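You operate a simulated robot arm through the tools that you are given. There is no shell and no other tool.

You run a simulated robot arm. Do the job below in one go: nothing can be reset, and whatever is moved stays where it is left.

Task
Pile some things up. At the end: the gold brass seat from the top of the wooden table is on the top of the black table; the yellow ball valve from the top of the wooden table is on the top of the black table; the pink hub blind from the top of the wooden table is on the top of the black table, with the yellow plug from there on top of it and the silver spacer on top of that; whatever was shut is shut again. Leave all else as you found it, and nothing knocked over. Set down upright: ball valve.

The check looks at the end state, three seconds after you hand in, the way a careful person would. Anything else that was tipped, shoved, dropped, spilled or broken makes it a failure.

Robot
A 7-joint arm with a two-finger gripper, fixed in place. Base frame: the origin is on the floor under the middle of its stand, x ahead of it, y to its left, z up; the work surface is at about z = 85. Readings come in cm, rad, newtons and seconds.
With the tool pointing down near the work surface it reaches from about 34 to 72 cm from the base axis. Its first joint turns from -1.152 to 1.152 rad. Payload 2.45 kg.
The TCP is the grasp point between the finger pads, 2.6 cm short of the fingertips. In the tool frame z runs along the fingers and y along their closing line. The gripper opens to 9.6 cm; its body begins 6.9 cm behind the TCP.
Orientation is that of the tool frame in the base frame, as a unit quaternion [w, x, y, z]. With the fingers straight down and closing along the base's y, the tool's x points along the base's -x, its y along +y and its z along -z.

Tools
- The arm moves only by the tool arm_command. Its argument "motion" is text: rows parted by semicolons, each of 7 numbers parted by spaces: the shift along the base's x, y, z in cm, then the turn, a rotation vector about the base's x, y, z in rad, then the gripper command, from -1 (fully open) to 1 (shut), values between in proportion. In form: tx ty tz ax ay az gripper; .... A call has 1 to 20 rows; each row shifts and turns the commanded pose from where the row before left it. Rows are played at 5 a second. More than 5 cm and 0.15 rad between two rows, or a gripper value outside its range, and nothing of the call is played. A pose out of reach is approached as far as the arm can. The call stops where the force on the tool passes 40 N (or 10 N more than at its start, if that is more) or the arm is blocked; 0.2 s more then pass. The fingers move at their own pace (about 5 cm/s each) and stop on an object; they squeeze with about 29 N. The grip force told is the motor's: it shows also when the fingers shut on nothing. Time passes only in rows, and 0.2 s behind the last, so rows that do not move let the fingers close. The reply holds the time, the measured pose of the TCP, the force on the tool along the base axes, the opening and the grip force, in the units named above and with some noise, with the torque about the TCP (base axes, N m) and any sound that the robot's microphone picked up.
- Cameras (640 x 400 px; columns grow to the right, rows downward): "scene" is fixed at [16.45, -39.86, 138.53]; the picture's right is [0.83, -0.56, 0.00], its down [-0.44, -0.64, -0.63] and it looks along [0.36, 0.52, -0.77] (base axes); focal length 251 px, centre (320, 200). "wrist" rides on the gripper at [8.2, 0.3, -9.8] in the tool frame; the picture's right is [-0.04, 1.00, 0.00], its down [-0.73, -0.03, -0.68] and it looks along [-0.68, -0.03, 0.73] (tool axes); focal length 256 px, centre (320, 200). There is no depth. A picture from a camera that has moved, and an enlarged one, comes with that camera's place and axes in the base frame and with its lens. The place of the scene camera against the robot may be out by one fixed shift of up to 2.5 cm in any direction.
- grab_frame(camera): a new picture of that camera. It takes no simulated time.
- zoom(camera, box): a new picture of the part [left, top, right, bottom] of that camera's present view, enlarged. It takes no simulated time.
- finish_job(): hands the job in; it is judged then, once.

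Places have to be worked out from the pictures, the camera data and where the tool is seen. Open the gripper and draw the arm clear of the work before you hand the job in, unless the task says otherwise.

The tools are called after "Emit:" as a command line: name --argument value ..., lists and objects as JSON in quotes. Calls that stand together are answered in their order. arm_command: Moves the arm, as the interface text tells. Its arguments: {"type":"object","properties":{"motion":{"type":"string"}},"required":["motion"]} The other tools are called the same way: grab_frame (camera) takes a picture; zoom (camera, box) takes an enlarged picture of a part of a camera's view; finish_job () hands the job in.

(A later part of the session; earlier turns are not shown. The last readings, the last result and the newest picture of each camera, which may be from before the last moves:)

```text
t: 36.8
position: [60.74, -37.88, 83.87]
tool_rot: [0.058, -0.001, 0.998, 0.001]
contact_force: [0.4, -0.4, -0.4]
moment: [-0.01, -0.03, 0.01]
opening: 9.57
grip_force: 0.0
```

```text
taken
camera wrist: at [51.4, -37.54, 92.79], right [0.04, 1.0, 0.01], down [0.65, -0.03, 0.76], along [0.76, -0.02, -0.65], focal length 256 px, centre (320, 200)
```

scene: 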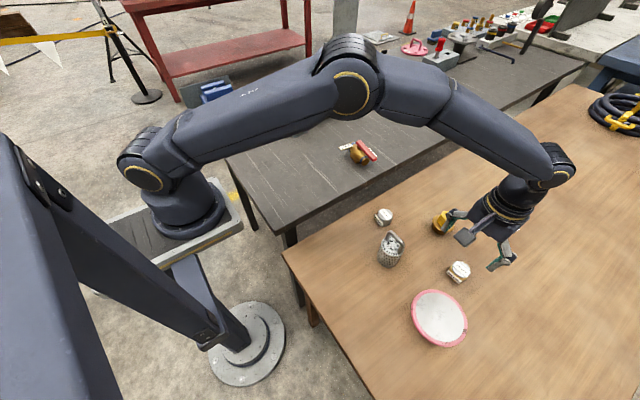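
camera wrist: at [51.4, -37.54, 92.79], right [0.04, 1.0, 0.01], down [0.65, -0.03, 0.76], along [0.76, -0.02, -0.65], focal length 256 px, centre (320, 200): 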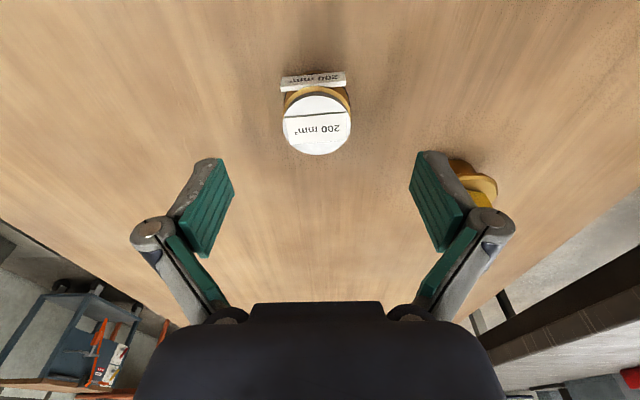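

The seat is centred under the tool. I descend to TCP z≈77.6 and close on it.

Emit:
arm_command --motion "0 0 -2 0 0 0 -1; 0 0 -2 0 0 0 -1; 0 0 -1.5 0 0 0 -1; 0 0 -0.7 0 0 0 -1; 0 0 0 0 0 0 -1; 0 0 0 0 0 0 0; 0 0 0 0 0 0 1; 0 0 0 0 0 0 1; 0 0 0 0 0 0 1; 0 0 0 0 0 0 1"

Emit:
grab_frame --camera "wrist"

Emit:
zoom --camera "scene" --box '[380, 180, 540, 310]'

```text
t: 39.0
position: [60.43, -37.78, 77.8]
tool_rot: [0.058, -0.001, 0.998, 0.003]
contact_force: [-0.3, -3.1, 2.1]
moment: [-0.03, 0.0, -0.06]
opening: 4.54
grip_force: 29.1
```

```text
taken
camera wrist: at [51.15, -37.53, 86.69], right [0.04, 1.0, 0.01], down [0.65, -0.03, 0.76], along [0.76, -0.02, -0.65], focal length 256 px, centre (320, 200)
```

wrist: 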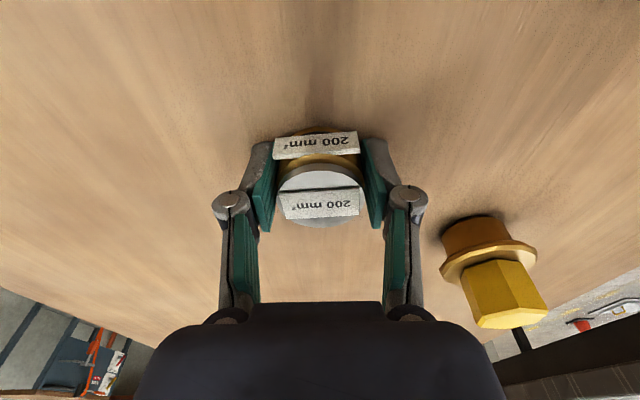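

```text
3.08 times, centred on (460, 245) of scene
camera zoom: at [16.44, -39.86, 138.53], right [0.83, -0.56, 0.0], down [-0.44, -0.64, -0.63], along [0.36, 0.52, -0.77], focal length 771 px, centre (-111, 62)
```

zoom: 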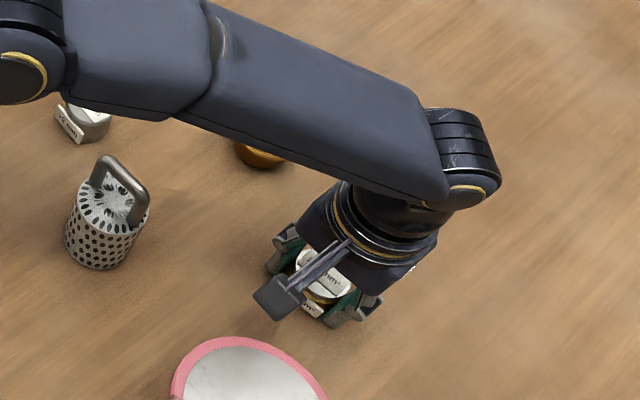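

The seat is gripped (4.54 cm). I lift it, draw it inward while rising, and carry it to the black table at about (46, 3).

Emit:
arm_command --motion "0 0 0.5 0 0 0 1; 0 0 1 0 0 0 1; 0 0 2 0 0 0 1; 0 0 2.5 0 0 0 1; -2 0 2.2 0 0 0 1; -2 0 2.2 0 0 0 1; -2 0 2.2 0 0 0 1; -2 0 2.4 0 0 0 1; 0 0 1 0 0 0 1; -0.7 4.5 0 0 0 0 1; -0.7 4.5 0 0 0 0 1; -0.7 4.5 0 0 0 0 1; -0.7 4.5 0 0 0 0 1; -0.7 4.5 0 0 0 0 1; -0.7 4.5 0 0 0 0 1; -0.7 4.5 0 0 0 0 1; -0.7 4.5 0 0 0 0 1; -0.7 4.5 0 0 0 0 1; 0 0 0 0 0 0 1"

Emit:
grab_frame --camera "wrist"

Emit:
grab_frame --camera "scene"

```text
t: 43.0
position: [46.22, 2.94, 93.66]
tool_rot: [0.058, -0.001, 0.998, 0.001]
contact_force: [0.5, -0.3, -4.6]
moment: [0.0, 0.02, -0.01]
opening: 4.52
grip_force: 28.7
```

```text
taken
camera wrist: at [37.06, 3.27, 102.54], right [0.04, 1.0, 0.01], down [0.65, -0.03, 0.76], along [0.76, -0.02, -0.65], focal length 256 px, centre (320, 200)
```

wrist: 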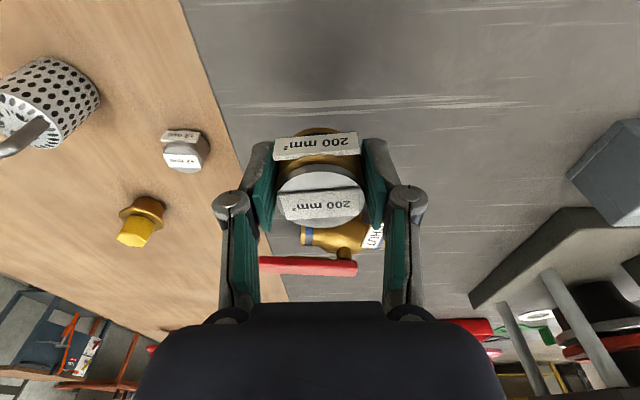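

```text
taken
```

scene: 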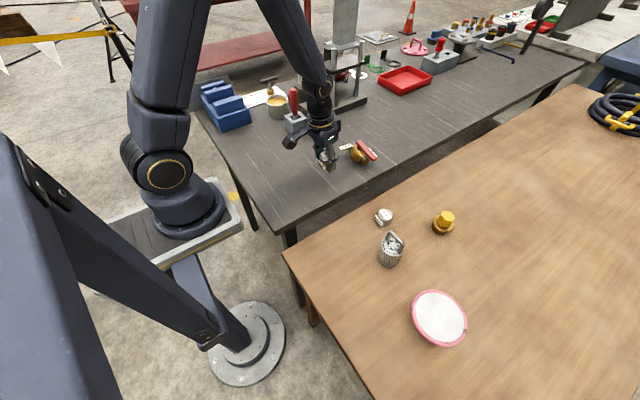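

Seat is over the free spot, well clear of the valve. Lowering: most of the way, then 1 mm steps until the load transfers.

Emit:
arm_command --motion "0 0 -2 0 0 0 1; 0 0 -2 0 0 0 1; 0 0 -1 0 0 0 1; 0 0 -0.4 0 0 0 1; 0 0 0 0 0 0 1"

Emit:
arm_command --motion "0 0 -0.1 0 0 0 1; 0 0 0 0 0 0 1"

Emit:
arm_command --motion "0 0 -0.1 0 0 0 1; 0 0 0 0 0 0 1"

Emit:
arm_command --motion "0 0 -0.1 0 0 0 1; 0 0 0 0 0 0 1"

```text
t: 44.2
position: [46.1, 2.94, 88.25]
tool_rot: [0.058, -0.001, 0.998, 0.002]
contact_force: [0.8, -1.1, -4.1]
moment: [0.0, 0.04, 0.0]
opening: 4.53
grip_force: 29.0
```

```text
t: 44.8
position: [46.23, 2.81, 88.07]
tool_rot: [0.058, -0.001, 0.998, 0.002]
contact_force: [-0.1, 0.7, -3.5]
moment: [0.02, -0.03, 0.0]
opening: 4.54
grip_force: 29.1
```

```text
t: 45.4
position: [46.36, 2.84, 87.96]
tool_rot: [0.059, -0.001, 0.998, 0.002]
contact_force: [-0.2, -0.1, -4.3]
moment: [-0.05, 0.05, -0.02]
opening: 4.52
grip_force: 28.6
```

```text
t: 46.0
position: [46.19, 2.81, 87.9]
tool_rot: [0.058, -0.001, 0.998, 0.002]
contact_force: [-0.2, 0.3, -3.6]
moment: [-0.02, 0.01, -0.01]
opening: 4.55
grip_force: 28.9
```

Still hanging; continuing in 1 mm steps.

Emit:
arm_command --motion "0 0 -0.1 0 0 0 1; 0 0 0 0 0 0 1"

Emit:
arm_command --motion "0 0 -0.1 0 0 0 1; 0 0 0 0 0 0 1"

```text
t: 46.6
position: [46.24, 2.88, 87.85]
tool_rot: [0.058, -0.001, 0.998, 0.001]
contact_force: [-0.1, -0.2, -2.2]
moment: [-0.03, -0.02, -0.03]
opening: 4.5
grip_force: 28.3
```

```text
t: 47.2
position: [46.26, 2.8, 87.81]
tool_rot: [0.059, -0.002, 0.998, 0.002]
contact_force: [-5.1, 2.5, 20.0]
moment: [0.11, 0.04, -0.04]
opening: 4.55
grip_force: 29.0
```

Contact made. Ease up 1 mm, open, and rise.

Emit:
arm_command --motion "0 0 0.12 0 0 0 1; 0 0 0 0 0 0 -0.2; 0 0 0 0 0 0 -1; 0 0 0 0 0 0 -1; 0 0 0 0 0 0 -1; 0 0 2 0 0 0 -1; 0 0 4 0 0 0 -1; 0 0 4 0 0 0 -1; 0 0 0 0 0 0 -1"

Emit:
grab_frame --camera "wrist"

Emit:
zoom --camera "scene" --box '[270, 80, 430, 220]'

```text
t: 49.2
position: [46.26, 2.47, 97.82]
tool_rot: [0.058, -0.002, 0.998, 0.002]
contact_force: [-0.4, -0.1, 0.1]
moment: [-0.03, -0.03, -0.02]
opening: 9.61
grip_force: 0.0
```

```text
taken
camera wrist: at [36.99, 2.88, 106.78], right [0.04, 1.0, 0.01], down [0.65, -0.03, 0.76], along [0.76, -0.02, -0.65], focal length 256 px, centre (320, 200)
```

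wrist: 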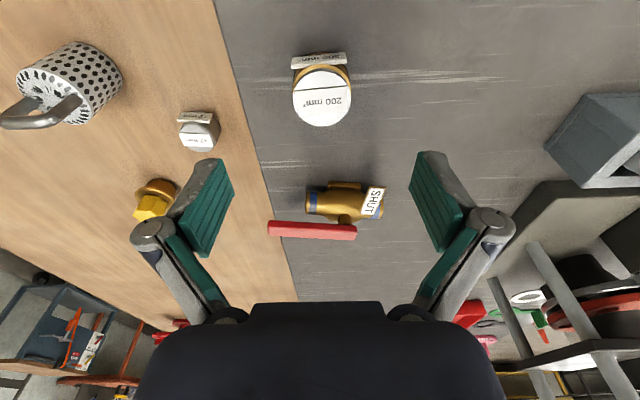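

```text
2.86 times, centred on (350, 150) of scene
camera zoom: at [16.45, -39.86, 138.53], right [0.83, -0.56, 0.0], down [-0.44, -0.64, -0.63], along [0.36, 0.52, -0.77], focal length 716 px, centre (234, 343)
```

zoom: 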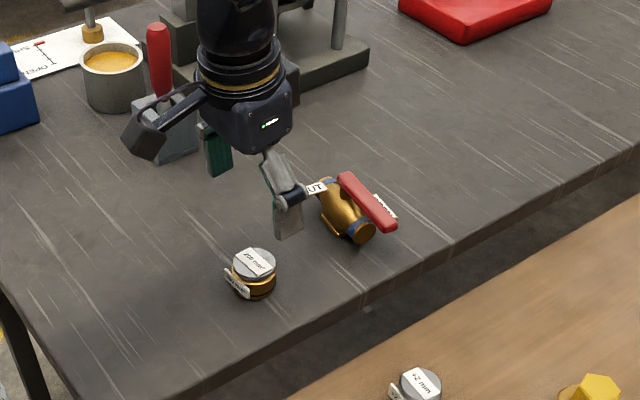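

The seat is safely on the black table. For the pink hub blind I need a side grip under the disc with the camera on top, so I first test in free air whether the tool can turn half round (yaw −180° relative), high above the wooden table.

Emit:
arm_command --motion "0 -4 1 0 0.06 0 -1; 0 -4 1 0 0.057 0 -1; -1 -4 1 0 0 -0.15 -1; -1 -4 1 0 0 -0.15 -1; -1 -4 1 0 0 -0.15 -1; -1 -4 1 0 0 -0.15 -1; -1 -4 1 0 0 -0.15 -1; 0 -2 0 0 0 -0.15 -1; 0 0 0 0 0 -0.15 -1; 0 0 0 0 0 -0.15 -1; 0 0 0 0 0 -0.15 -1; 0 0 0 0 0 -0.15 -1; 0 0 0 0 0 -0.15 -1; 0 0 0 0 0 -0.15 -1; 0 0 0 0 0 -0.15 -1; 0 0 0 0 0 -0.15 -1; 0 0 0 0 0 -0.15 -1; 0 0 0 0 0 0 -1"

Emit:
grab_frame --camera "scene"

```text
t: 53.0
position: [41.26, -27.25, 104.84]
tool_rot: [0.001, 0.902, 0.432, 0.001]
contact_force: [-0.2, -0.6, -0.1]
moment: [-0.01, -0.04, -0.02]
opening: 9.61
grip_force: 0.1
```

```text
taken
```

scene: 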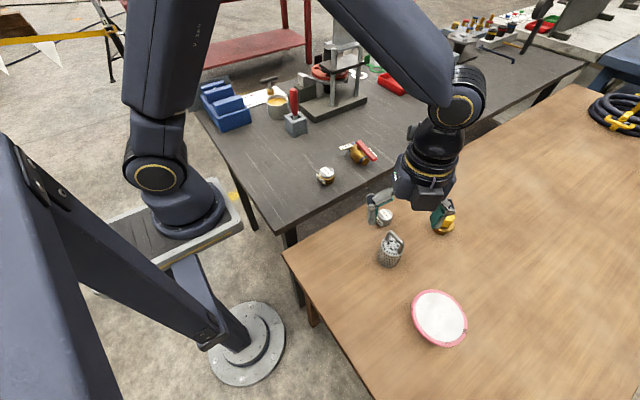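

The turn works so far (−129°). I continue the yaw until the tool's x-axis points outward at about −43°, still high up.

Emit:
arm_command --motion "0 0 0 0 0 -0.15 -1; 0 0 0 0 0 -0.15 -1; 0 0 0 0 0 -0.15 -1; 0 0 0 0 0 -0.15 -1; 0 0 0 0 0 -0.15 -1; 0 0 0 0 0 -0.15 -1; 0 0 0 0 0 -0.15 -1; 0 0 0 0 0 -0.15 -1; 0 0 0 0 0 -0.15 -1; 0 0 0 0 0 -0.15 -1; 0 0 0 0 0 -0.145 -1; 0 0 0 0 0 0 -1"

Emit:
grab_frame --camera "scene"

Emit:
grab_frame --camera "wrist"

```text
t: 55.6
position: [41.32, -27.17, 104.77]
tool_rot: [0.002, 0.93, -0.366, -0.001]
contact_force: [0.7, -0.4, 0.6]
moment: [-0.01, -0.01, -0.01]
opening: 9.59
grip_force: 0.0
```

```text
taken
```

scene: 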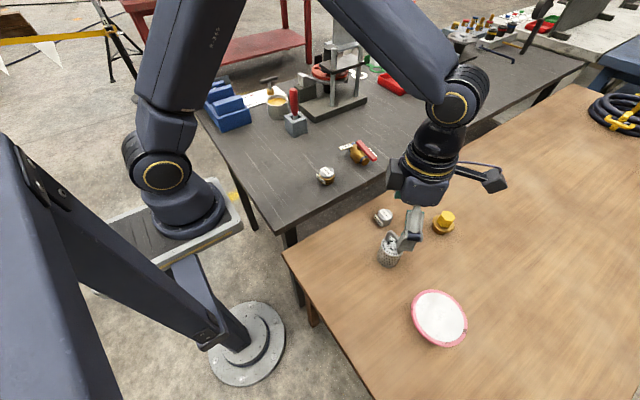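

```text
taken
camera wrist: at [47.03, -33.0, 114.76], right [-0.71, -0.7, 0.0], down [-0.51, 0.52, 0.68], along [-0.48, 0.48, -0.73], focal length 256 px, centre (320, 200)
```

wrist: 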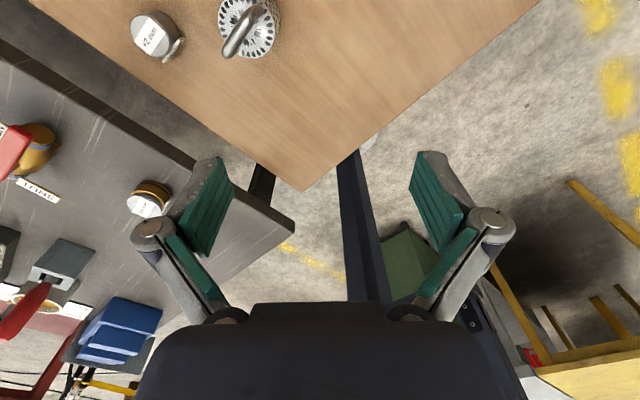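

The half turn works. Now I tilt the fingers outward (toward (0.73,−0.68)) gradually at z≈100 while moving out above the pink part, to see if the near-horizontal pose is feasible.

Emit:
arm_command --motion "0.4 -1.6 -0.3 -0.102 -0.1095 0 -1; 0.4 -1.6 -0.3 -0.102 -0.1095 0 -1; 0.4 -1.6 -0.3 -0.102 -0.1095 0 -1; 0.4 -1.6 -0.3 -0.102 -0.1095 0 -1; 0.4 -1.6 -0.3 -0.102 -0.1095 0 -1; 0 0 0 0 0 0 -1"

Emit:
grab_frame --camera "scene"

Emit:
grab_frame --camera "wrist"

```text
t: 57.0
position: [43.37, -34.72, 103.53]
tool_rot: [0.126, 0.872, -0.343, 0.326]
contact_force: [-0.6, -0.6, -0.5]
moment: [0.01, -0.02, 0.01]
opening: 9.61
grip_force: 0.1
out of reach, approached as far as the arm can: row 5
```

```text
taken
```

scene: 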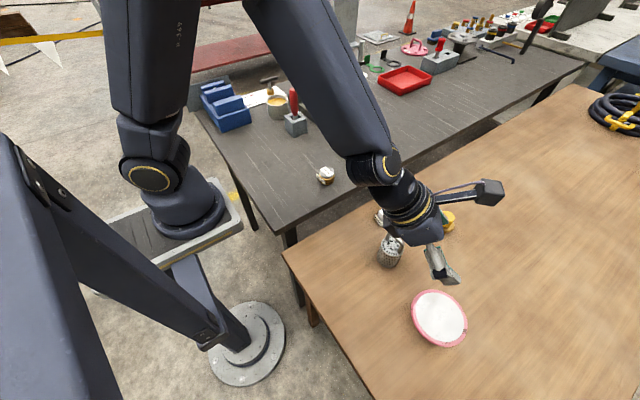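

```text
taken
camera wrist: at [42.89, -34.79, 116.32], right [-0.7, -0.71, -0.03], down [-0.71, 0.7, 0.03], along [0.0, 0.04, -1.0], focal length 256 px, centre (320, 200)
```

wrist: 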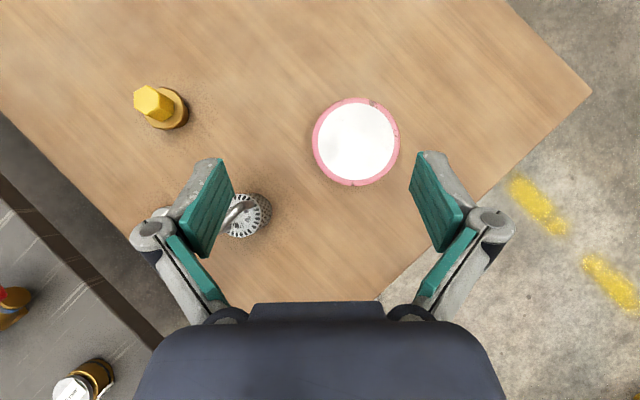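

The radial outward tilt stops at ≈41° (wrist nearly straight), so a near-horizontal pose must come from rolling the wrist sideways instead. I'll untilt and yaw back to the normal camera-inward orientation first, staying high.

Emit:
arm_command --motion "-0.4 1 0 0.0968 0.1053 0 -1; -0.4 1 0 0.0968 0.1053 0 -1; -0.4 1 0 0.0968 0.1053 0 -1; -0.4 1 0 0.0968 0.1053 0 -1; 0 1 0 0.0968 0.1053 0 -1; 0 0 0 0 0 0.145 -1; 0 0 0 0 0 0.145 -1; 0 0 0 0 0 0.145 -1; 0 0 0 0 0 0.145 -1; 0 0 0 0 0 0.145 -1; 0 0 0 0 0 0.145 -1; 0 0 0 0 0 0.145 -1; 0 0 0 0 0 0.145 -1; 0 0 0 0 0 0.145 -1; 0 0 0 0 0 0.145 -1; 0 0 0 0 0 0.145 -1; 0 0 0 0 0 0 -1"

Emit:
arm_command --motion "0 0 0 0 0 0.145 -1; 0 0 0 0 0 0.145 -1; 0 0 0 0 0 0.145 -1; 0 0 0 0 0 0.145 -1; 0 0 0 0 0 0.145 -1; 0 0 0 0 0 0.145 -1; 0 0 0 0 0 0.145 -1; 0 0 0 0 0 0.145 -1; 0 0 0 0 0 0.145 -1; 0 0 0 0 0 0.145 -1; 0 0 0 0 0 0.145 -1; 0 0 0 0 0 0 -1"

```text
t: 60.6
position: [41.73, -29.77, 103.45]
tool_rot: [-0.002, 0.911, 0.412, 0.017]
contact_force: [-0.7, 0.3, -0.3]
moment: [-0.01, 0.02, -0.01]
opening: 9.59
grip_force: 0.0
```

```text
t: 63.2
position: [41.67, -29.66, 103.34]
tool_rot: [-0.014, 0.342, 0.94, 0.01]
contact_force: [-0.7, 0.6, -0.5]
moment: [0.03, -0.01, -0.01]
opening: 9.63
grip_force: 0.1
```

Orientation is now camera-inward and vertical. I start the combined roll (rotation about (−0.07,0.81,0.58)) that swings the fingers sideways toward horizontal with the camera going up, half first.

Emit:
arm_command --motion "0 0 0 -0.0106 0.1219 0.0865 -1; 0 0 0 -0.0106 0.1219 0.0865 -1; 0 0 0 -0.0106 0.1219 0.0865 -1; 0 0 0 -0.0106 0.1219 0.0865 -1; 0 0 0 -0.0106 0.1219 0.0865 -1; 0 0 0 -0.0106 0.1219 0.0865 -1; 0 0 0 -0.0106 0.1219 0.0865 -1; 0 0 0 0 0 0 -1"

Emit:
grab_frame --camera "scene"

```text
t: 65.0
position: [41.7, -29.87, 103.34]
tool_rot: [-0.386, 0.029, 0.907, -0.17]
contact_force: [0.0, -0.1, 0.0]
moment: [0.03, -0.04, -0.03]
opening: 9.6
grip_force: 0.1
```

```text
taken
```

scene: 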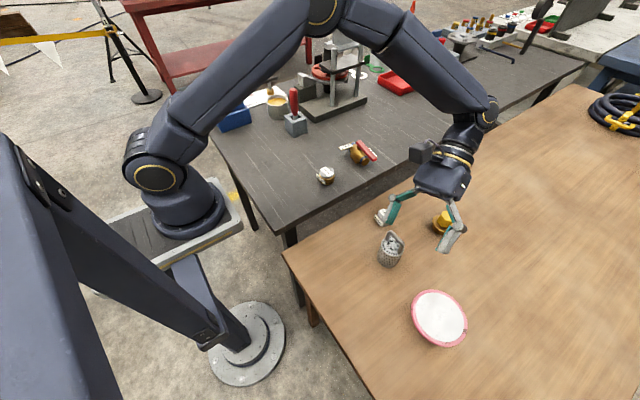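

Half the roll is fine. I continue the remaining half.

Emit:
arm_command --motion "0 0 0 -0.0106 0.1219 0.0865 -1; 0 0 0 -0.0106 0.1219 0.0865 -1; 0 0 0 -0.0106 0.1219 0.0865 -1; 0 0 0 -0.0106 0.1219 0.0865 -1; 0 0 0 -0.0106 0.1219 0.0865 -1; 0 0 0 0 0 0 -1"

Emit:
grab_frame --camera "scene"

Emit:
grab_frame --camera "wrist"

```text
t: 66.4
position: [41.69, -29.77, 103.24]
tool_rot: [-0.592, -0.205, 0.731, -0.271]
contact_force: [-0.2, 0.4, 0.4]
moment: [-0.03, -0.01, 0.0]
opening: 9.59
grip_force: 0.1
```

```text
taken
```

scene: 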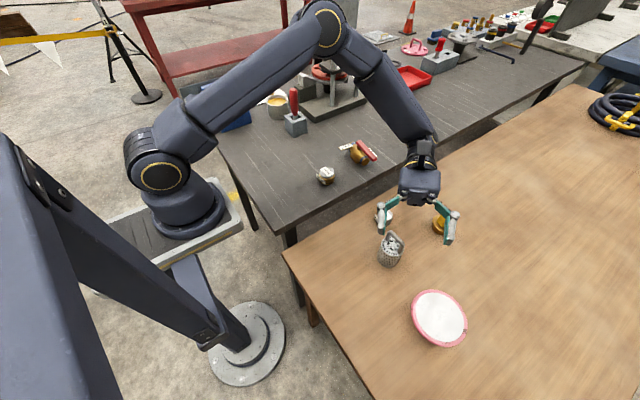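

```text
taken
camera wrist: at [47.09, -23.13, 112.8], right [-0.61, 0.77, -0.19], down [0.69, 0.4, -0.61], along [-0.39, -0.5, -0.77], focal length 256 px, centre (320, 200)
```

wrist: 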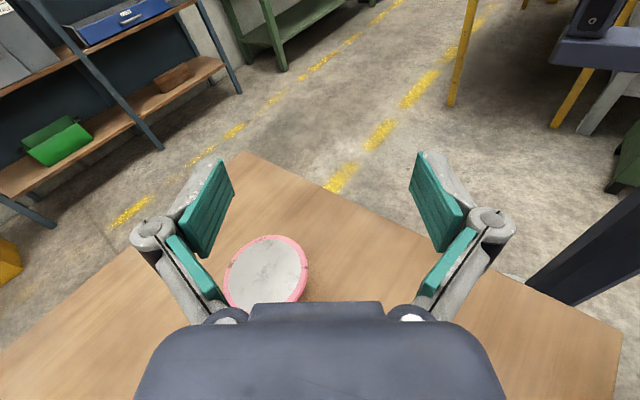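

The tool is now almost horizontal (pointing az −140°, 9° down, camera on top). I swing its heading toward −65° while moving outward, high above the table.

Emit:
arm_command --motion "0.3 -1 0 0 0 0.145 -1; 0.3 -1 0 0 0 0.145 -1; 0.3 -1 0 0 0 0.145 -1; 0.3 -1 0 0 0 0.145 -1; 0.3 -1 0 0 0 0.145 -1; 0 0 0 0 0 0 -1"

Emit:
grab_frame --camera "scene"

```text
t: 67.8
position: [43.01, -34.85, 103.25]
tool_rot: [-0.457, -0.452, 0.61, -0.463]
contact_force: [-0.7, 0.1, 0.0]
moment: [0.01, -0.01, 0.01]
opening: 9.6
grip_force: 0.0
```

```text
taken
```

scene: 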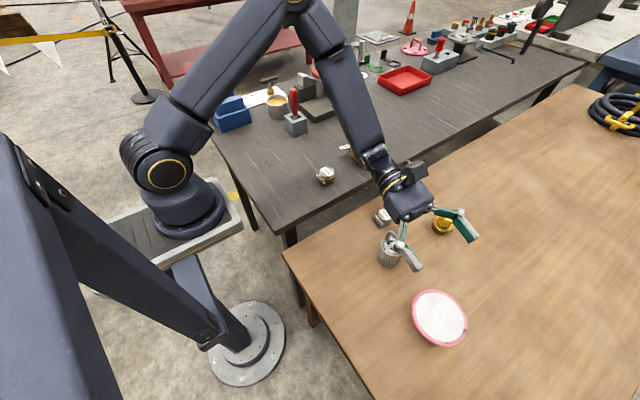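

Going well (heading −98°). Continue the swing to about −65°.

Emit:
arm_command --motion "0.2 -0.8 0 0 0 0.145 -1; 0.2 -0.8 0 0 0 0.145 -1; 0.2 -0.8 0 0 0 0.145 -1; 0.2 -0.8 0 0 0 0.145 -1; 0 0 0 0 0 0 -1"

Emit:
grab_frame --camera "scene"

Emit:
grab_frame --camera "wrist"

```text
t: 69.0
position: [43.95, -37.96, 103.38]
tool_rot: [0.304, 0.607, -0.457, 0.575]
contact_force: [-0.3, -0.7, -1.0]
moment: [0.0, 0.02, 0.0]
opening: 9.61
grip_force: 0.0
```

```text
taken
```

scene: 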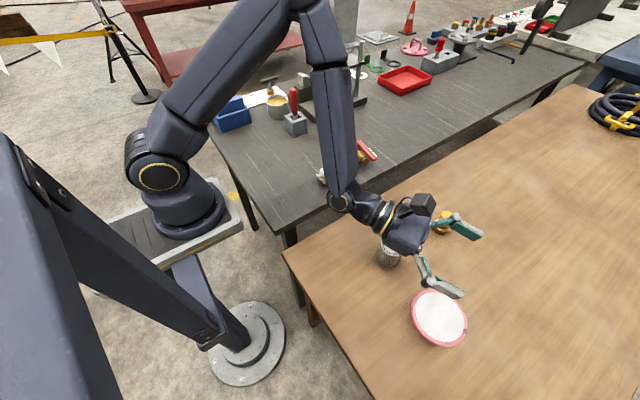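

```text
taken
camera wrist: at [38.9, -31.02, 112.8], right [-0.9, -0.39, -0.19], down [-0.2, 0.77, -0.61], along [0.38, -0.51, -0.77], focal length 256 px, centre (320, 200)
```

wrist: 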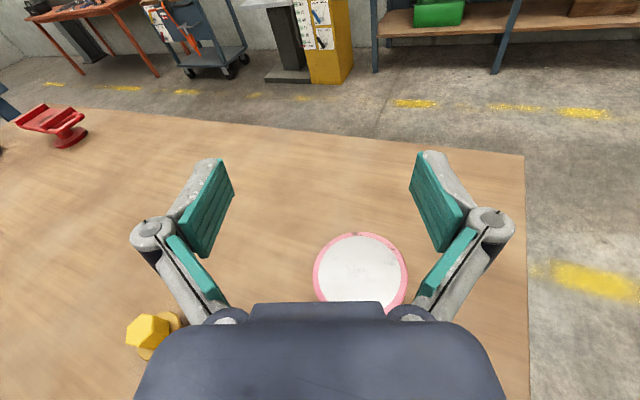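

The side pose is feasible. I level the closing line and set the tool 15° below horizontal (heading −65°), then go above the retracted start point (41.0,−34.1) with the opening at about 6.8 cm.

Emit:
arm_command --motion "-0.7 1 -1 0.0155 0.0935 0.015 -1; -0.7 1 -1 0.0155 0.0935 0.015 -0.417; -0.75 1 -2 0 0 0 -0.417; -0.75 0.86 -2 0 0 0 -0.417; 0 0 -2 0 0 0 -0.417; 0 0 0 0 0 0 -0.417; 0 0 0 0 0 0 -0.417"

Emit:
grab_frame --camera "scene"

Emit:
grab_frame --camera "wrist"

```text
t: 70.6
position: [40.93, -34.18, 95.24]
tool_rot: [0.329, 0.669, -0.425, 0.513]
contact_force: [0.3, -0.1, -0.1]
moment: [0.0, 0.02, 0.01]
opening: 6.82
grip_force: 0.1
```

```text
taken
```

scene: 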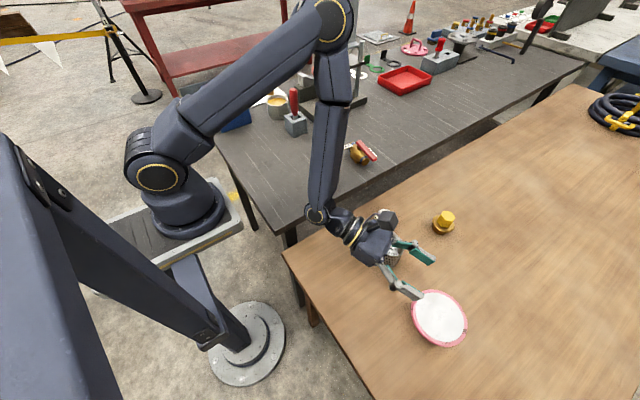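

```text
taken
camera wrist: at [37.58, -27.58, 105.75], right [-0.91, -0.41, -0.03], down [-0.33, 0.78, -0.53], along [0.25, -0.47, -0.84], focal length 256 px, centre (320, 200)
```

wrist: 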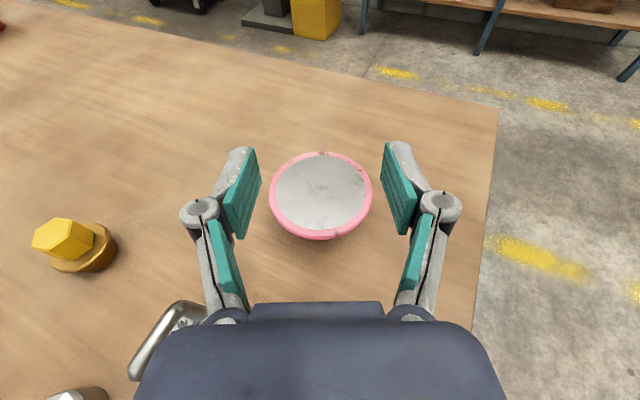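

The pink disc is centred between the fingers in view, about 0.3 cm to one side. I correct that and descend partway, checking clearance with the strainer and black table.

Emit:
arm_command --motion "0.27 0.13 -2 0 0 0 -0.417; 0 0 -2 0 0 0 -0.417; 0 0 -2 0 0 0 -0.417; 0 0 -2 0 0 0 -0.417; 0 0 -2 0 0 0 -0.417; 0 0 0 0 0 0 -0.417"

Emit:
grab_frame --camera "scene"

Emit:
grab_frame --camera "wrist"

```text
t: 72.0
position: [41.37, -33.86, 85.56]
tool_rot: [0.329, 0.669, -0.426, 0.513]
contact_force: [0.1, 0.4, 0.5]
moment: [0.0, 0.02, -0.01]
opening: 6.8
grip_force: 0.0
```

```text
taken
```

scene: 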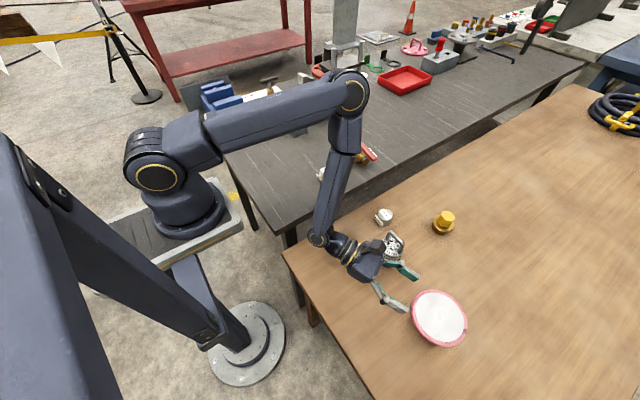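

```text
taken
camera wrist: at [37.99, -27.25, 95.96], right [-0.91, -0.41, -0.03], down [-0.33, 0.78, -0.53], along [0.25, -0.47, -0.84], focal length 256 px, centre (320, 200)
```

wrist: 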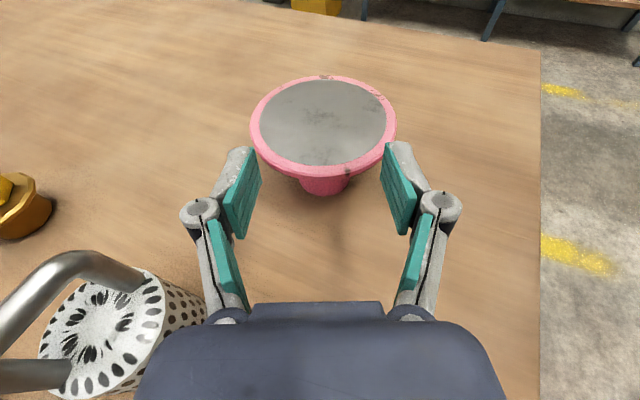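

The TCP is at z≈85.6; the elbow has come down over the black table. I look closely at the elbow, valve and seat clearance before going lower.

Emit:
zoom --camera "scene" --box '[280, 50, 440, 250]'

Emit:
zoom --camera "scene" --box '[300, 220, 480, 350]'

```text
2.00 times, centred on (360, 150) of scene
camera zoom: at [16.45, -39.86, 138.53], right [0.83, -0.56, 0.0], down [-0.44, -0.64, -0.63], along [0.36, 0.52, -0.77], focal length 501 px, centre (240, 300)
```

zoom: 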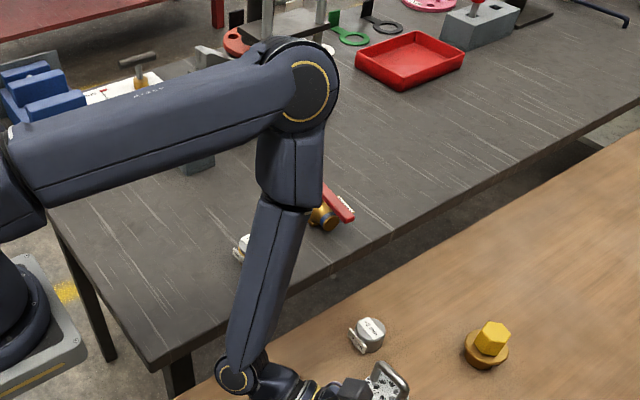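

```text
3.08 times, centred on (390, 285) of scene
camera zoom: at [16.45, -39.86, 138.53], right [0.83, -0.56, 0.0], down [-0.44, -0.64, -0.63], along [0.36, 0.52, -0.77], focal length 771 px, centre (105, -62)
```

zoom: 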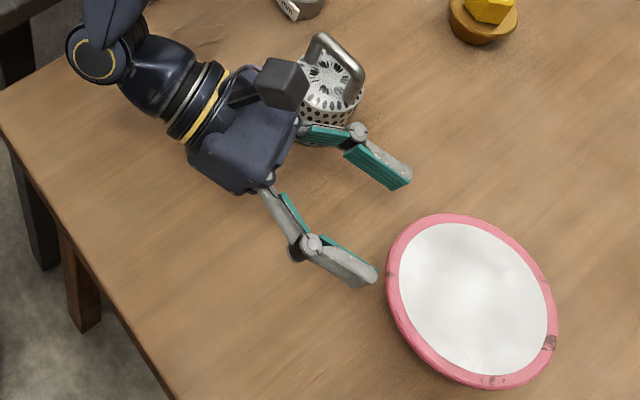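

Geometry check: disc underside ≈80.9, so a 20° final tilt with TCP z≈77.3 fits. To keep the wrist and elbow higher I first steepen the tool to 30° down, then descend to z≈80 outside the rim.

Emit:
arm_command --motion "0 0 0 0.1187 0.0554 0 -0.417; 0 0 0 0.1187 0.0554 0 -0.417; 0 0 -2 0 0 0 -0.417; 0 0 -1.5 0 0 0 -0.417; 0 0 0 0 0 0 -0.417"

Emit:
grab_frame --camera "scene"

Emit:
grab_frame --camera "wrist"

```text
t: 73.2
position: [41.21, -33.97, 81.88]
tool_rot: [0.27, 0.731, -0.464, 0.421]
contact_force: [-0.2, -0.1, -0.3]
moment: [0.01, -0.01, 0.0]
opening: 6.79
grip_force: 0.1
```

```text
taken
```

scene: 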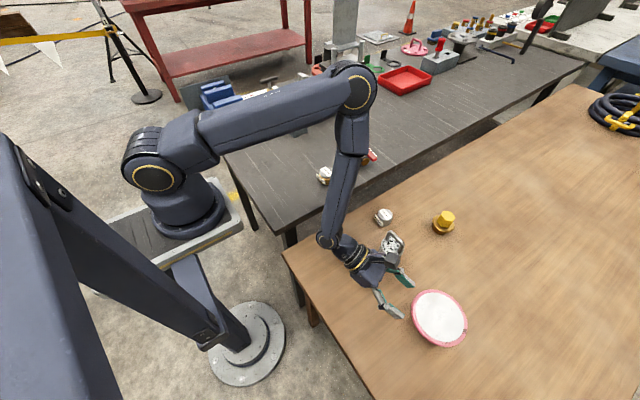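

```text
taken
camera wrist: at [39.15, -30.1, 93.94], right [-0.91, -0.4, -0.03], down [-0.38, 0.88, -0.3], along [0.15, -0.26, -0.95], focal length 256 px, centre (320, 200)
```

wrist: 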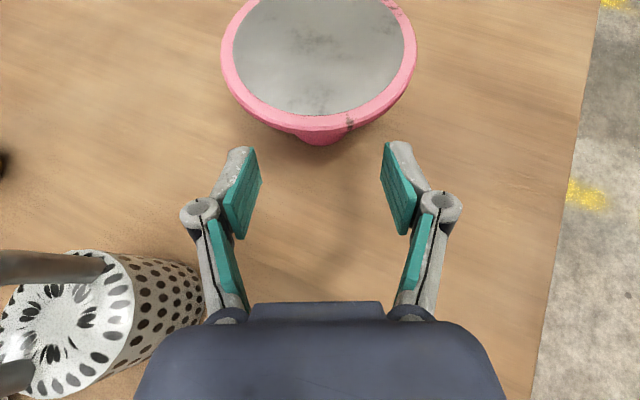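

Lateral alignment is good and the strainer is 8 cm off the approach line. I lower to z≈80 and begin advancing under the rim while flattening the tool, half way first.

Emit:
arm_command --motion "0 0 -1 0 0 0 -0.417; 0 0 -0.9 0 0 0 -0.417; 0.435 -0.933 -0.34 -0.0198 -0.0092 0 -0.417; 0.435 -0.933 -0.34 -0.0198 -0.0092 0 -0.417; 0.435 -0.933 -0.34 -0.0198 -0.0092 0 -0.417; 0.435 -0.933 -0.34 -0.0198 -0.0092 0 -0.417; 0 0 0 0 0 0 -0.417"

Emit:
grab_frame --camera "scene"

Emit:
grab_frame --camera "wrist"

Emit:
zoom --camera "scene" --box '[330, 230, 490, 350]'

```text
t: 74.8
position: [43.2, -37.62, 78.66]
tool_rot: [0.291, 0.711, -0.452, 0.453]
contact_force: [0.2, -0.1, 0.7]
moment: [0.02, -0.02, 0.0]
opening: 6.79
grip_force: 0.1
```

```text
taken
```

scene: 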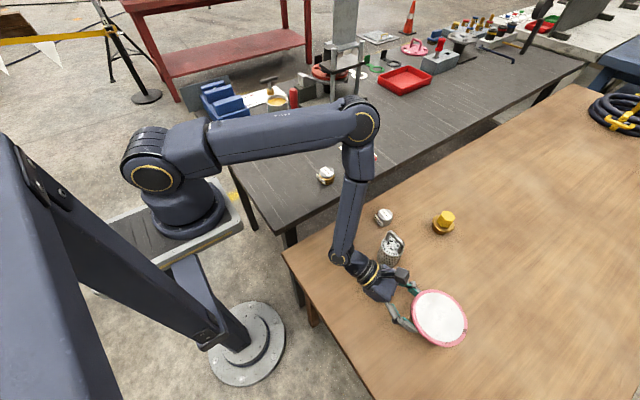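

```text
taken
camera wrist: at [40.51, -32.84, 90.21], right [-0.91, -0.41, -0.03], down [-0.37, 0.85, -0.38], along [0.18, -0.33, -0.92], focal length 256 px, centre (320, 200)
```

wrist: 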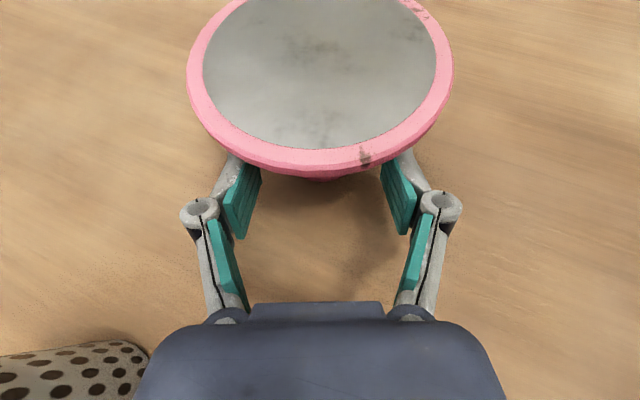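

```text
3.33 times, centred on (410, 290) of scene
camera zoom: at [16.45, -39.86, 138.53], right [0.83, -0.56, 0.0], down [-0.44, -0.64, -0.63], along [0.36, 0.52, -0.77], focal length 836 px, centre (20, -100)
```

zoom: 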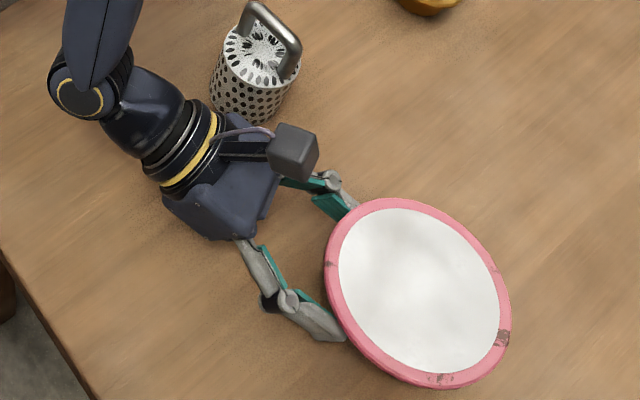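

Fingers are under the rim with no contact, and elbow still clear. I continue the remaining advance to the hub.

Emit:
arm_command --motion "0.435 -0.933 -0.34 -0.0198 -0.0092 0 -0.417; 0.435 -0.933 -0.34 -0.0198 -0.0092 0 -0.417; 0.435 -0.933 -0.3 -0.0198 -0.0092 0 -0.417; 0.435 -0.933 -0.3 -0.0198 -0.0092 0 -0.417; 0 0 0 0 0 0 -0.417"

Emit:
grab_frame --camera "scene"

Emit:
grab_frame --camera "wrist"

Emit:
zoom --camera "scene" --box '[330, 230, 490, 350]'

```text
t: 76.0
position: [44.73, -41.41, 77.35]
tool_rot: [0.31, 0.691, -0.44, 0.483]
contact_force: [0.3, 0.4, -0.2]
moment: [0.0, -0.01, 0.01]
opening: 6.8
grip_force: 0.1
```

```text
taken
```

scene: 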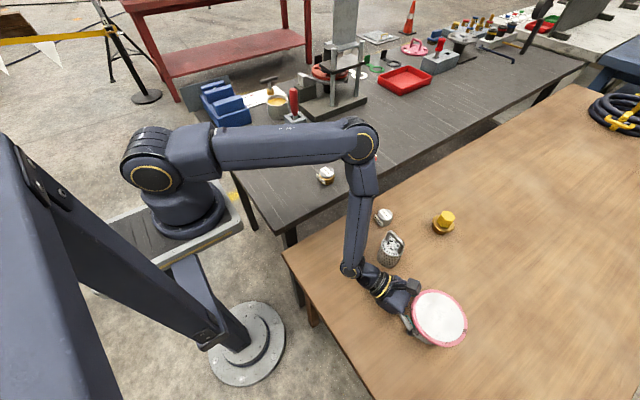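

```text
taken
camera wrist: at [41.7, -35.65, 88.46], right [-0.91, -0.41, -0.03], down [-0.35, 0.82, -0.46], along [0.22, -0.41, -0.89], focal length 256 px, centre (320, 200)
```

wrist: 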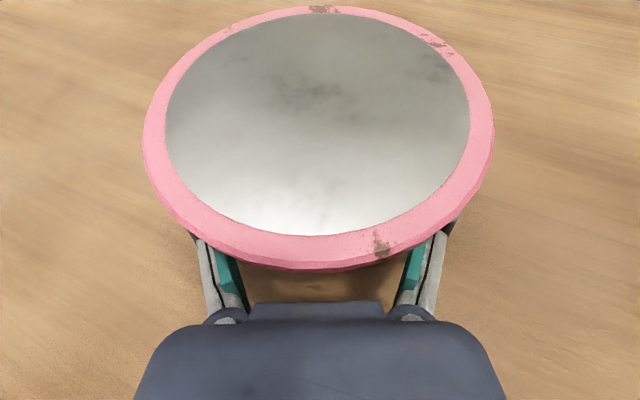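

```text
3.33 times, centred on (410, 290) of scene
camera zoom: at [16.45, -39.86, 138.53], right [0.83, -0.56, 0.0], down [-0.44, -0.64, -0.63], along [0.36, 0.52, -0.77], focal length 836 px, centre (20, -100)
```

zoom: 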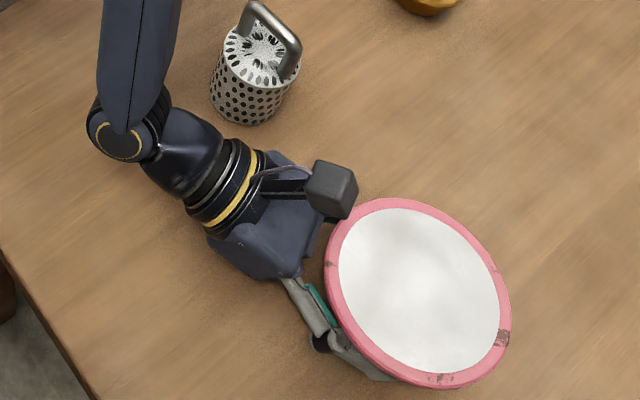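

TCP is 1.1 cm short of the hub axis, as planned. Closing on the hub.

Emit:
arm_command --motion "0 0 0 0 0 0 0; 0 0 0 0 0 0 0.5; 0 0 0 0 0 0 1; 0 0 0 0 0 0 1; 0 0 0 0 0 0 1"

Emit:
zoom --camera "scene" --box '[330, 230, 490, 350]'

```text
t: 77.2
position: [44.84, -41.28, 77.32]
tool_rot: [0.31, 0.691, -0.439, 0.483]
contact_force: [-0.9, -0.1, 0.2]
moment: [-0.03, 0.01, -0.06]
opening: 5.25
grip_force: 28.6
```

```text
3.33 times, centred on (410, 290) of scene
camera zoom: at [16.44, -39.86, 138.53], right [0.83, -0.56, 0.0], down [-0.44, -0.64, -0.63], along [0.36, 0.52, -0.77], focal length 836 px, centre (20, -100)
```

zoom: 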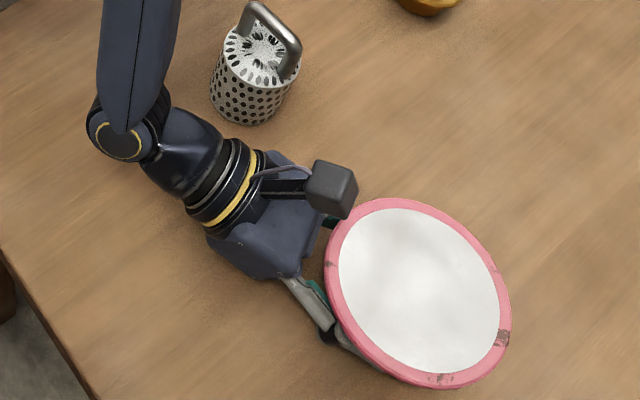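

Hub gripped at 5.25 cm. I lift slowly by a few cm and check that it stays level.

Emit:
arm_command --motion "0 0 0.3 0 0 0 1; 0 0 0.5 0 0 0 1; 0 0 1 0 0 0 1; 0 0 1.5 0 0 0 1; 0 0 0 0 0 0 1"

Emit:
grab_frame --camera "wrist"

Emit:
zoom --camera "scene" --box '[330, 230, 490, 350]'

```text
t: 78.4
position: [44.91, -41.38, 80.58]
tool_rot: [0.309, 0.692, -0.439, 0.483]
contact_force: [0.2, 0.4, -9.4]
moment: [0.04, 0.06, -0.02]
opening: 5.29
grip_force: 29.3
```

```text
taken
camera wrist: at [41.82, -35.72, 91.74], right [-0.91, -0.41, -0.03], down [-0.35, 0.82, -0.46], along [0.21, -0.4, -0.89], focal length 256 px, centre (320, 200)
```

wrist: 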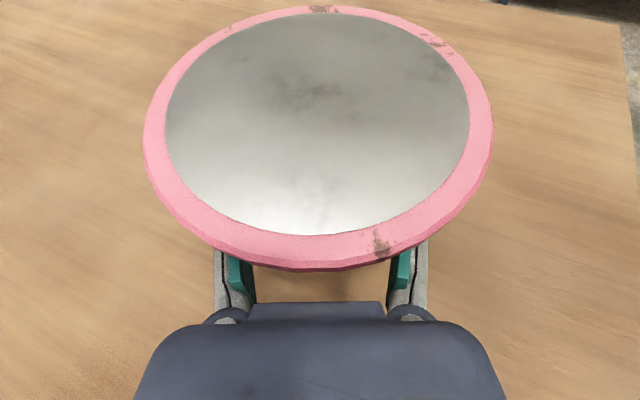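

```text
3.33 times, centred on (410, 290) of scene
camera zoom: at [16.46, -39.87, 138.53], right [0.83, -0.56, 0.0], down [-0.44, -0.64, -0.63], along [0.36, 0.52, -0.77], focal length 836 px, centre (20, -100)
```

zoom: 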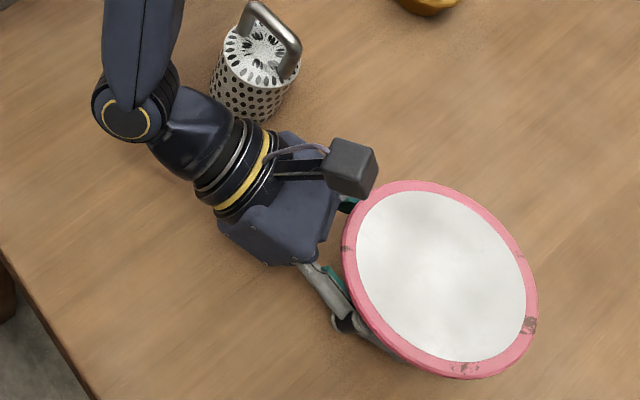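

Pink part (≈0.95 kg) is lifted and level. I raise it to z≈98 before swinging it around to the black table.

Emit:
arm_command --motion "0 0 2 0 0 0 1; 0 0 3 0 0 0 1; 0 0 3 0 0 0 1; 0 0 3 0 0 0 1; 0 0 3 0 0 0 1; 0 0 3 0 0 0 1; 0 0 0.5 0 0 0 1; 0 0 0 0 0 0 1"

Emit:
grab_frame --camera "scene"

Emit:
grab_frame --camera "wrist"

```text
t: 80.2
position: [44.78, -41.55, 97.89]
tool_rot: [0.309, 0.692, -0.439, 0.483]
contact_force: [-0.1, -0.6, -8.7]
moment: [0.06, 0.05, -0.01]
opening: 5.27
grip_force: 29.4
```

```text
taken
```

scene: 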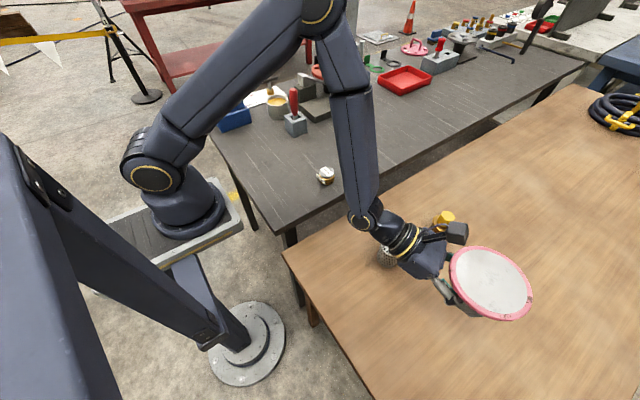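

```text
taken
camera wrist: at [41.75, -35.77, 109.14], right [-0.91, -0.41, -0.03], down [-0.35, 0.82, -0.46], along [0.21, -0.4, -0.89], focal length 256 px, centre (320, 200)
```

wrist: 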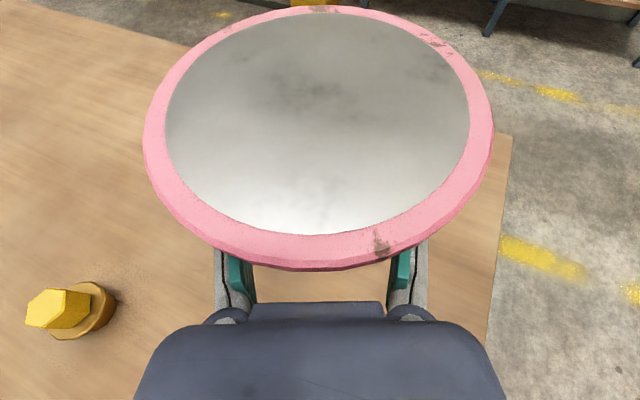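

Held level with no slip. I swing the first half of the arc toward the black table, turning the heading along with it.

Emit:
arm_command --motion "2.73 3.77 0 0 0 0.0661 1; 2.41 3.95 0 0 0 0.0661 1; 2.10 4.10 0 0 0 0.0661 1; 1.77 4.21 0 0 0 0.0661 1; 1.42 4.32 0 0 0 0.0661 1; 1.09 4.38 0 0 0 0.0661 1; 0.74 4.43 0 0 0 0.0661 1; 0 0 0 0 0 0 1"

Emit:
grab_frame --camera "scene"

```text
t: 82.0
position: [56.95, -12.08, 98.56]
tool_rot: [0.191, 0.773, -0.269, 0.542]
contact_force: [0.0, -0.5, -9.1]
moment: [0.02, 0.03, -0.03]
opening: 5.27
grip_force: 29.1
```

```text
taken
```

scene: 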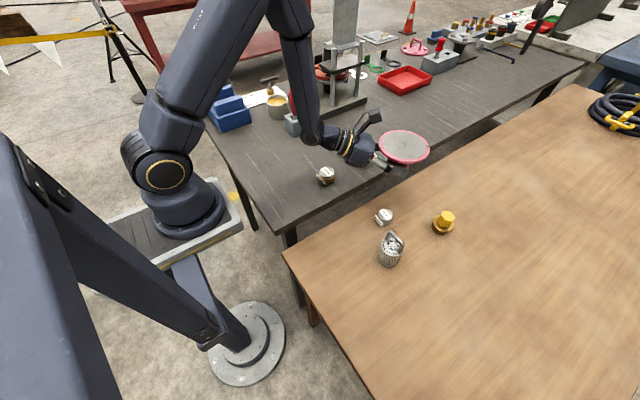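

Half way; all clear. I continue with the second half of the arc.

Emit:
arm_command --motion "0.39 4.44 0 0 0 0.0661 1; 0.06 4.43 0 0 0 0.0661 1; -0.29 4.39 0 0 0 0.0661 1; -0.61 4.33 0 0 0 0.0661 1; -0.94 4.24 0 0 0 0.0661 1; 0 0 0 0 0 0 1"

Emit:
grab_frame --camera "scene"

Emit:
grab_frame --camera "wrist"

```text
t: 83.4
position: [55.45, 9.03, 98.22]
tool_rot: [0.099, 0.807, -0.137, 0.566]
contact_force: [0.3, 0.2, -9.5]
moment: [0.03, 0.04, -0.02]
opening: 5.28
grip_force: 29.2
```

```text
taken
```

scene: 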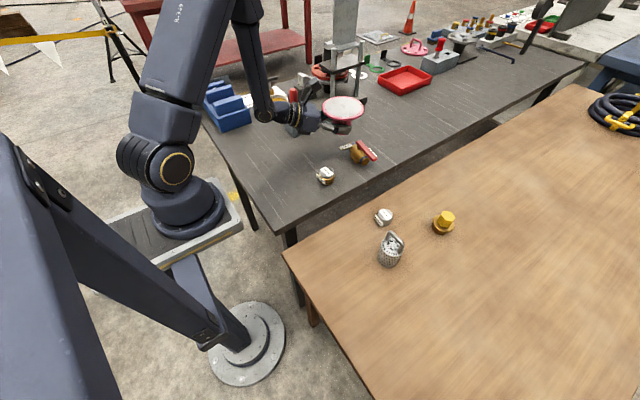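

```text
taken
camera wrist: at [49.23, 10.91, 109.37], right [-0.35, -0.94, -0.03], down [-0.83, 0.32, -0.46], along [0.44, -0.13, -0.89], focal length 256 px, centre (320, 200)
```

wrist: 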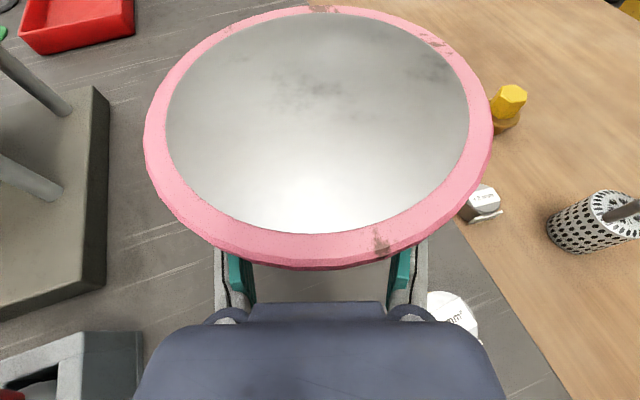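

The block and press base are seen at y≥26–29, as estimated, so the target spot (54,17.5) is free. I finish the arc.

Emit:
arm_command --motion "-1.1 4.2 0 0 0 0.0661 1; -1.3 4.2 0 0 0 0.0661 1; 0 0 0 0 0 0 1; 0 0 -2 0 0 0 1; 0 0 0 0 0 0 1"

Emit:
grab_frame --camera "scene"

Emit:
grab_frame --camera "wrist"

Emit:
zoom --camera "scene" --box '[230, 60, 430, 200]'

```text
t: 84.6
position: [53.11, 17.79, 96.4]
tool_rot: [0.062, 0.814, -0.085, 0.571]
contact_force: [0.3, 0.4, -9.4]
moment: [-0.01, 0.06, -0.02]
opening: 5.29
grip_force: 29.1
```

```text
taken
```

scene: 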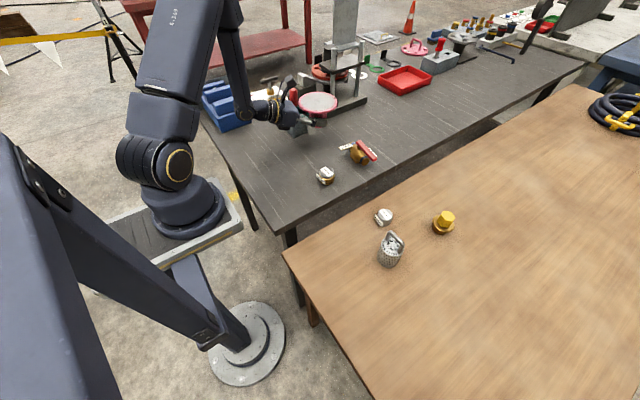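

```text
taken
camera wrist: at [46.7, 18.87, 107.6], right [-0.22, -0.97, -0.03], down [-0.86, 0.21, -0.46], along [0.45, -0.07, -0.89], focal length 256 px, centre (320, 200)
```

wrist: 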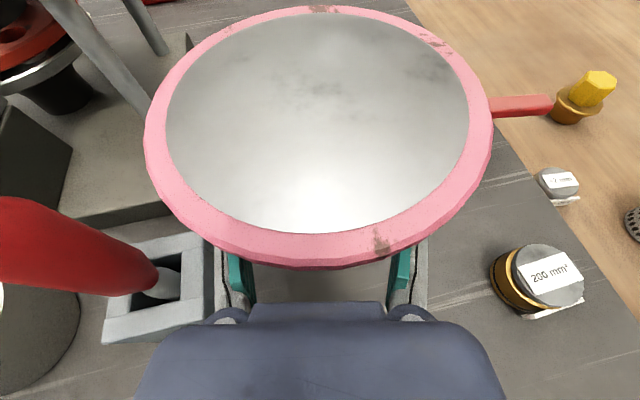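

```text
2.86 times, centred on (330, 130) of scene
camera zoom: at [16.46, -39.85, 138.53], right [0.83, -0.56, 0.0], down [-0.44, -0.64, -0.63], along [0.36, 0.52, -0.77], focal length 716 px, centre (291, 400)
```

zoom: 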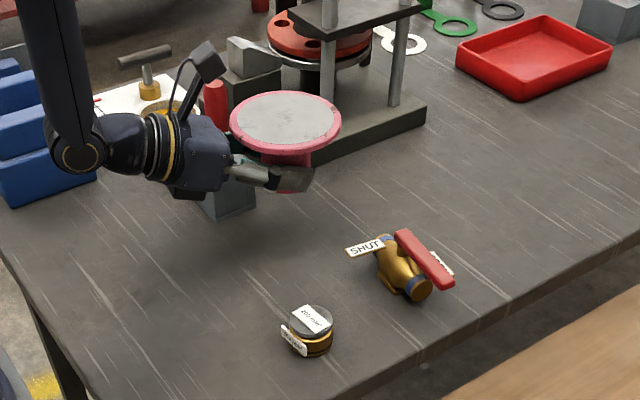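

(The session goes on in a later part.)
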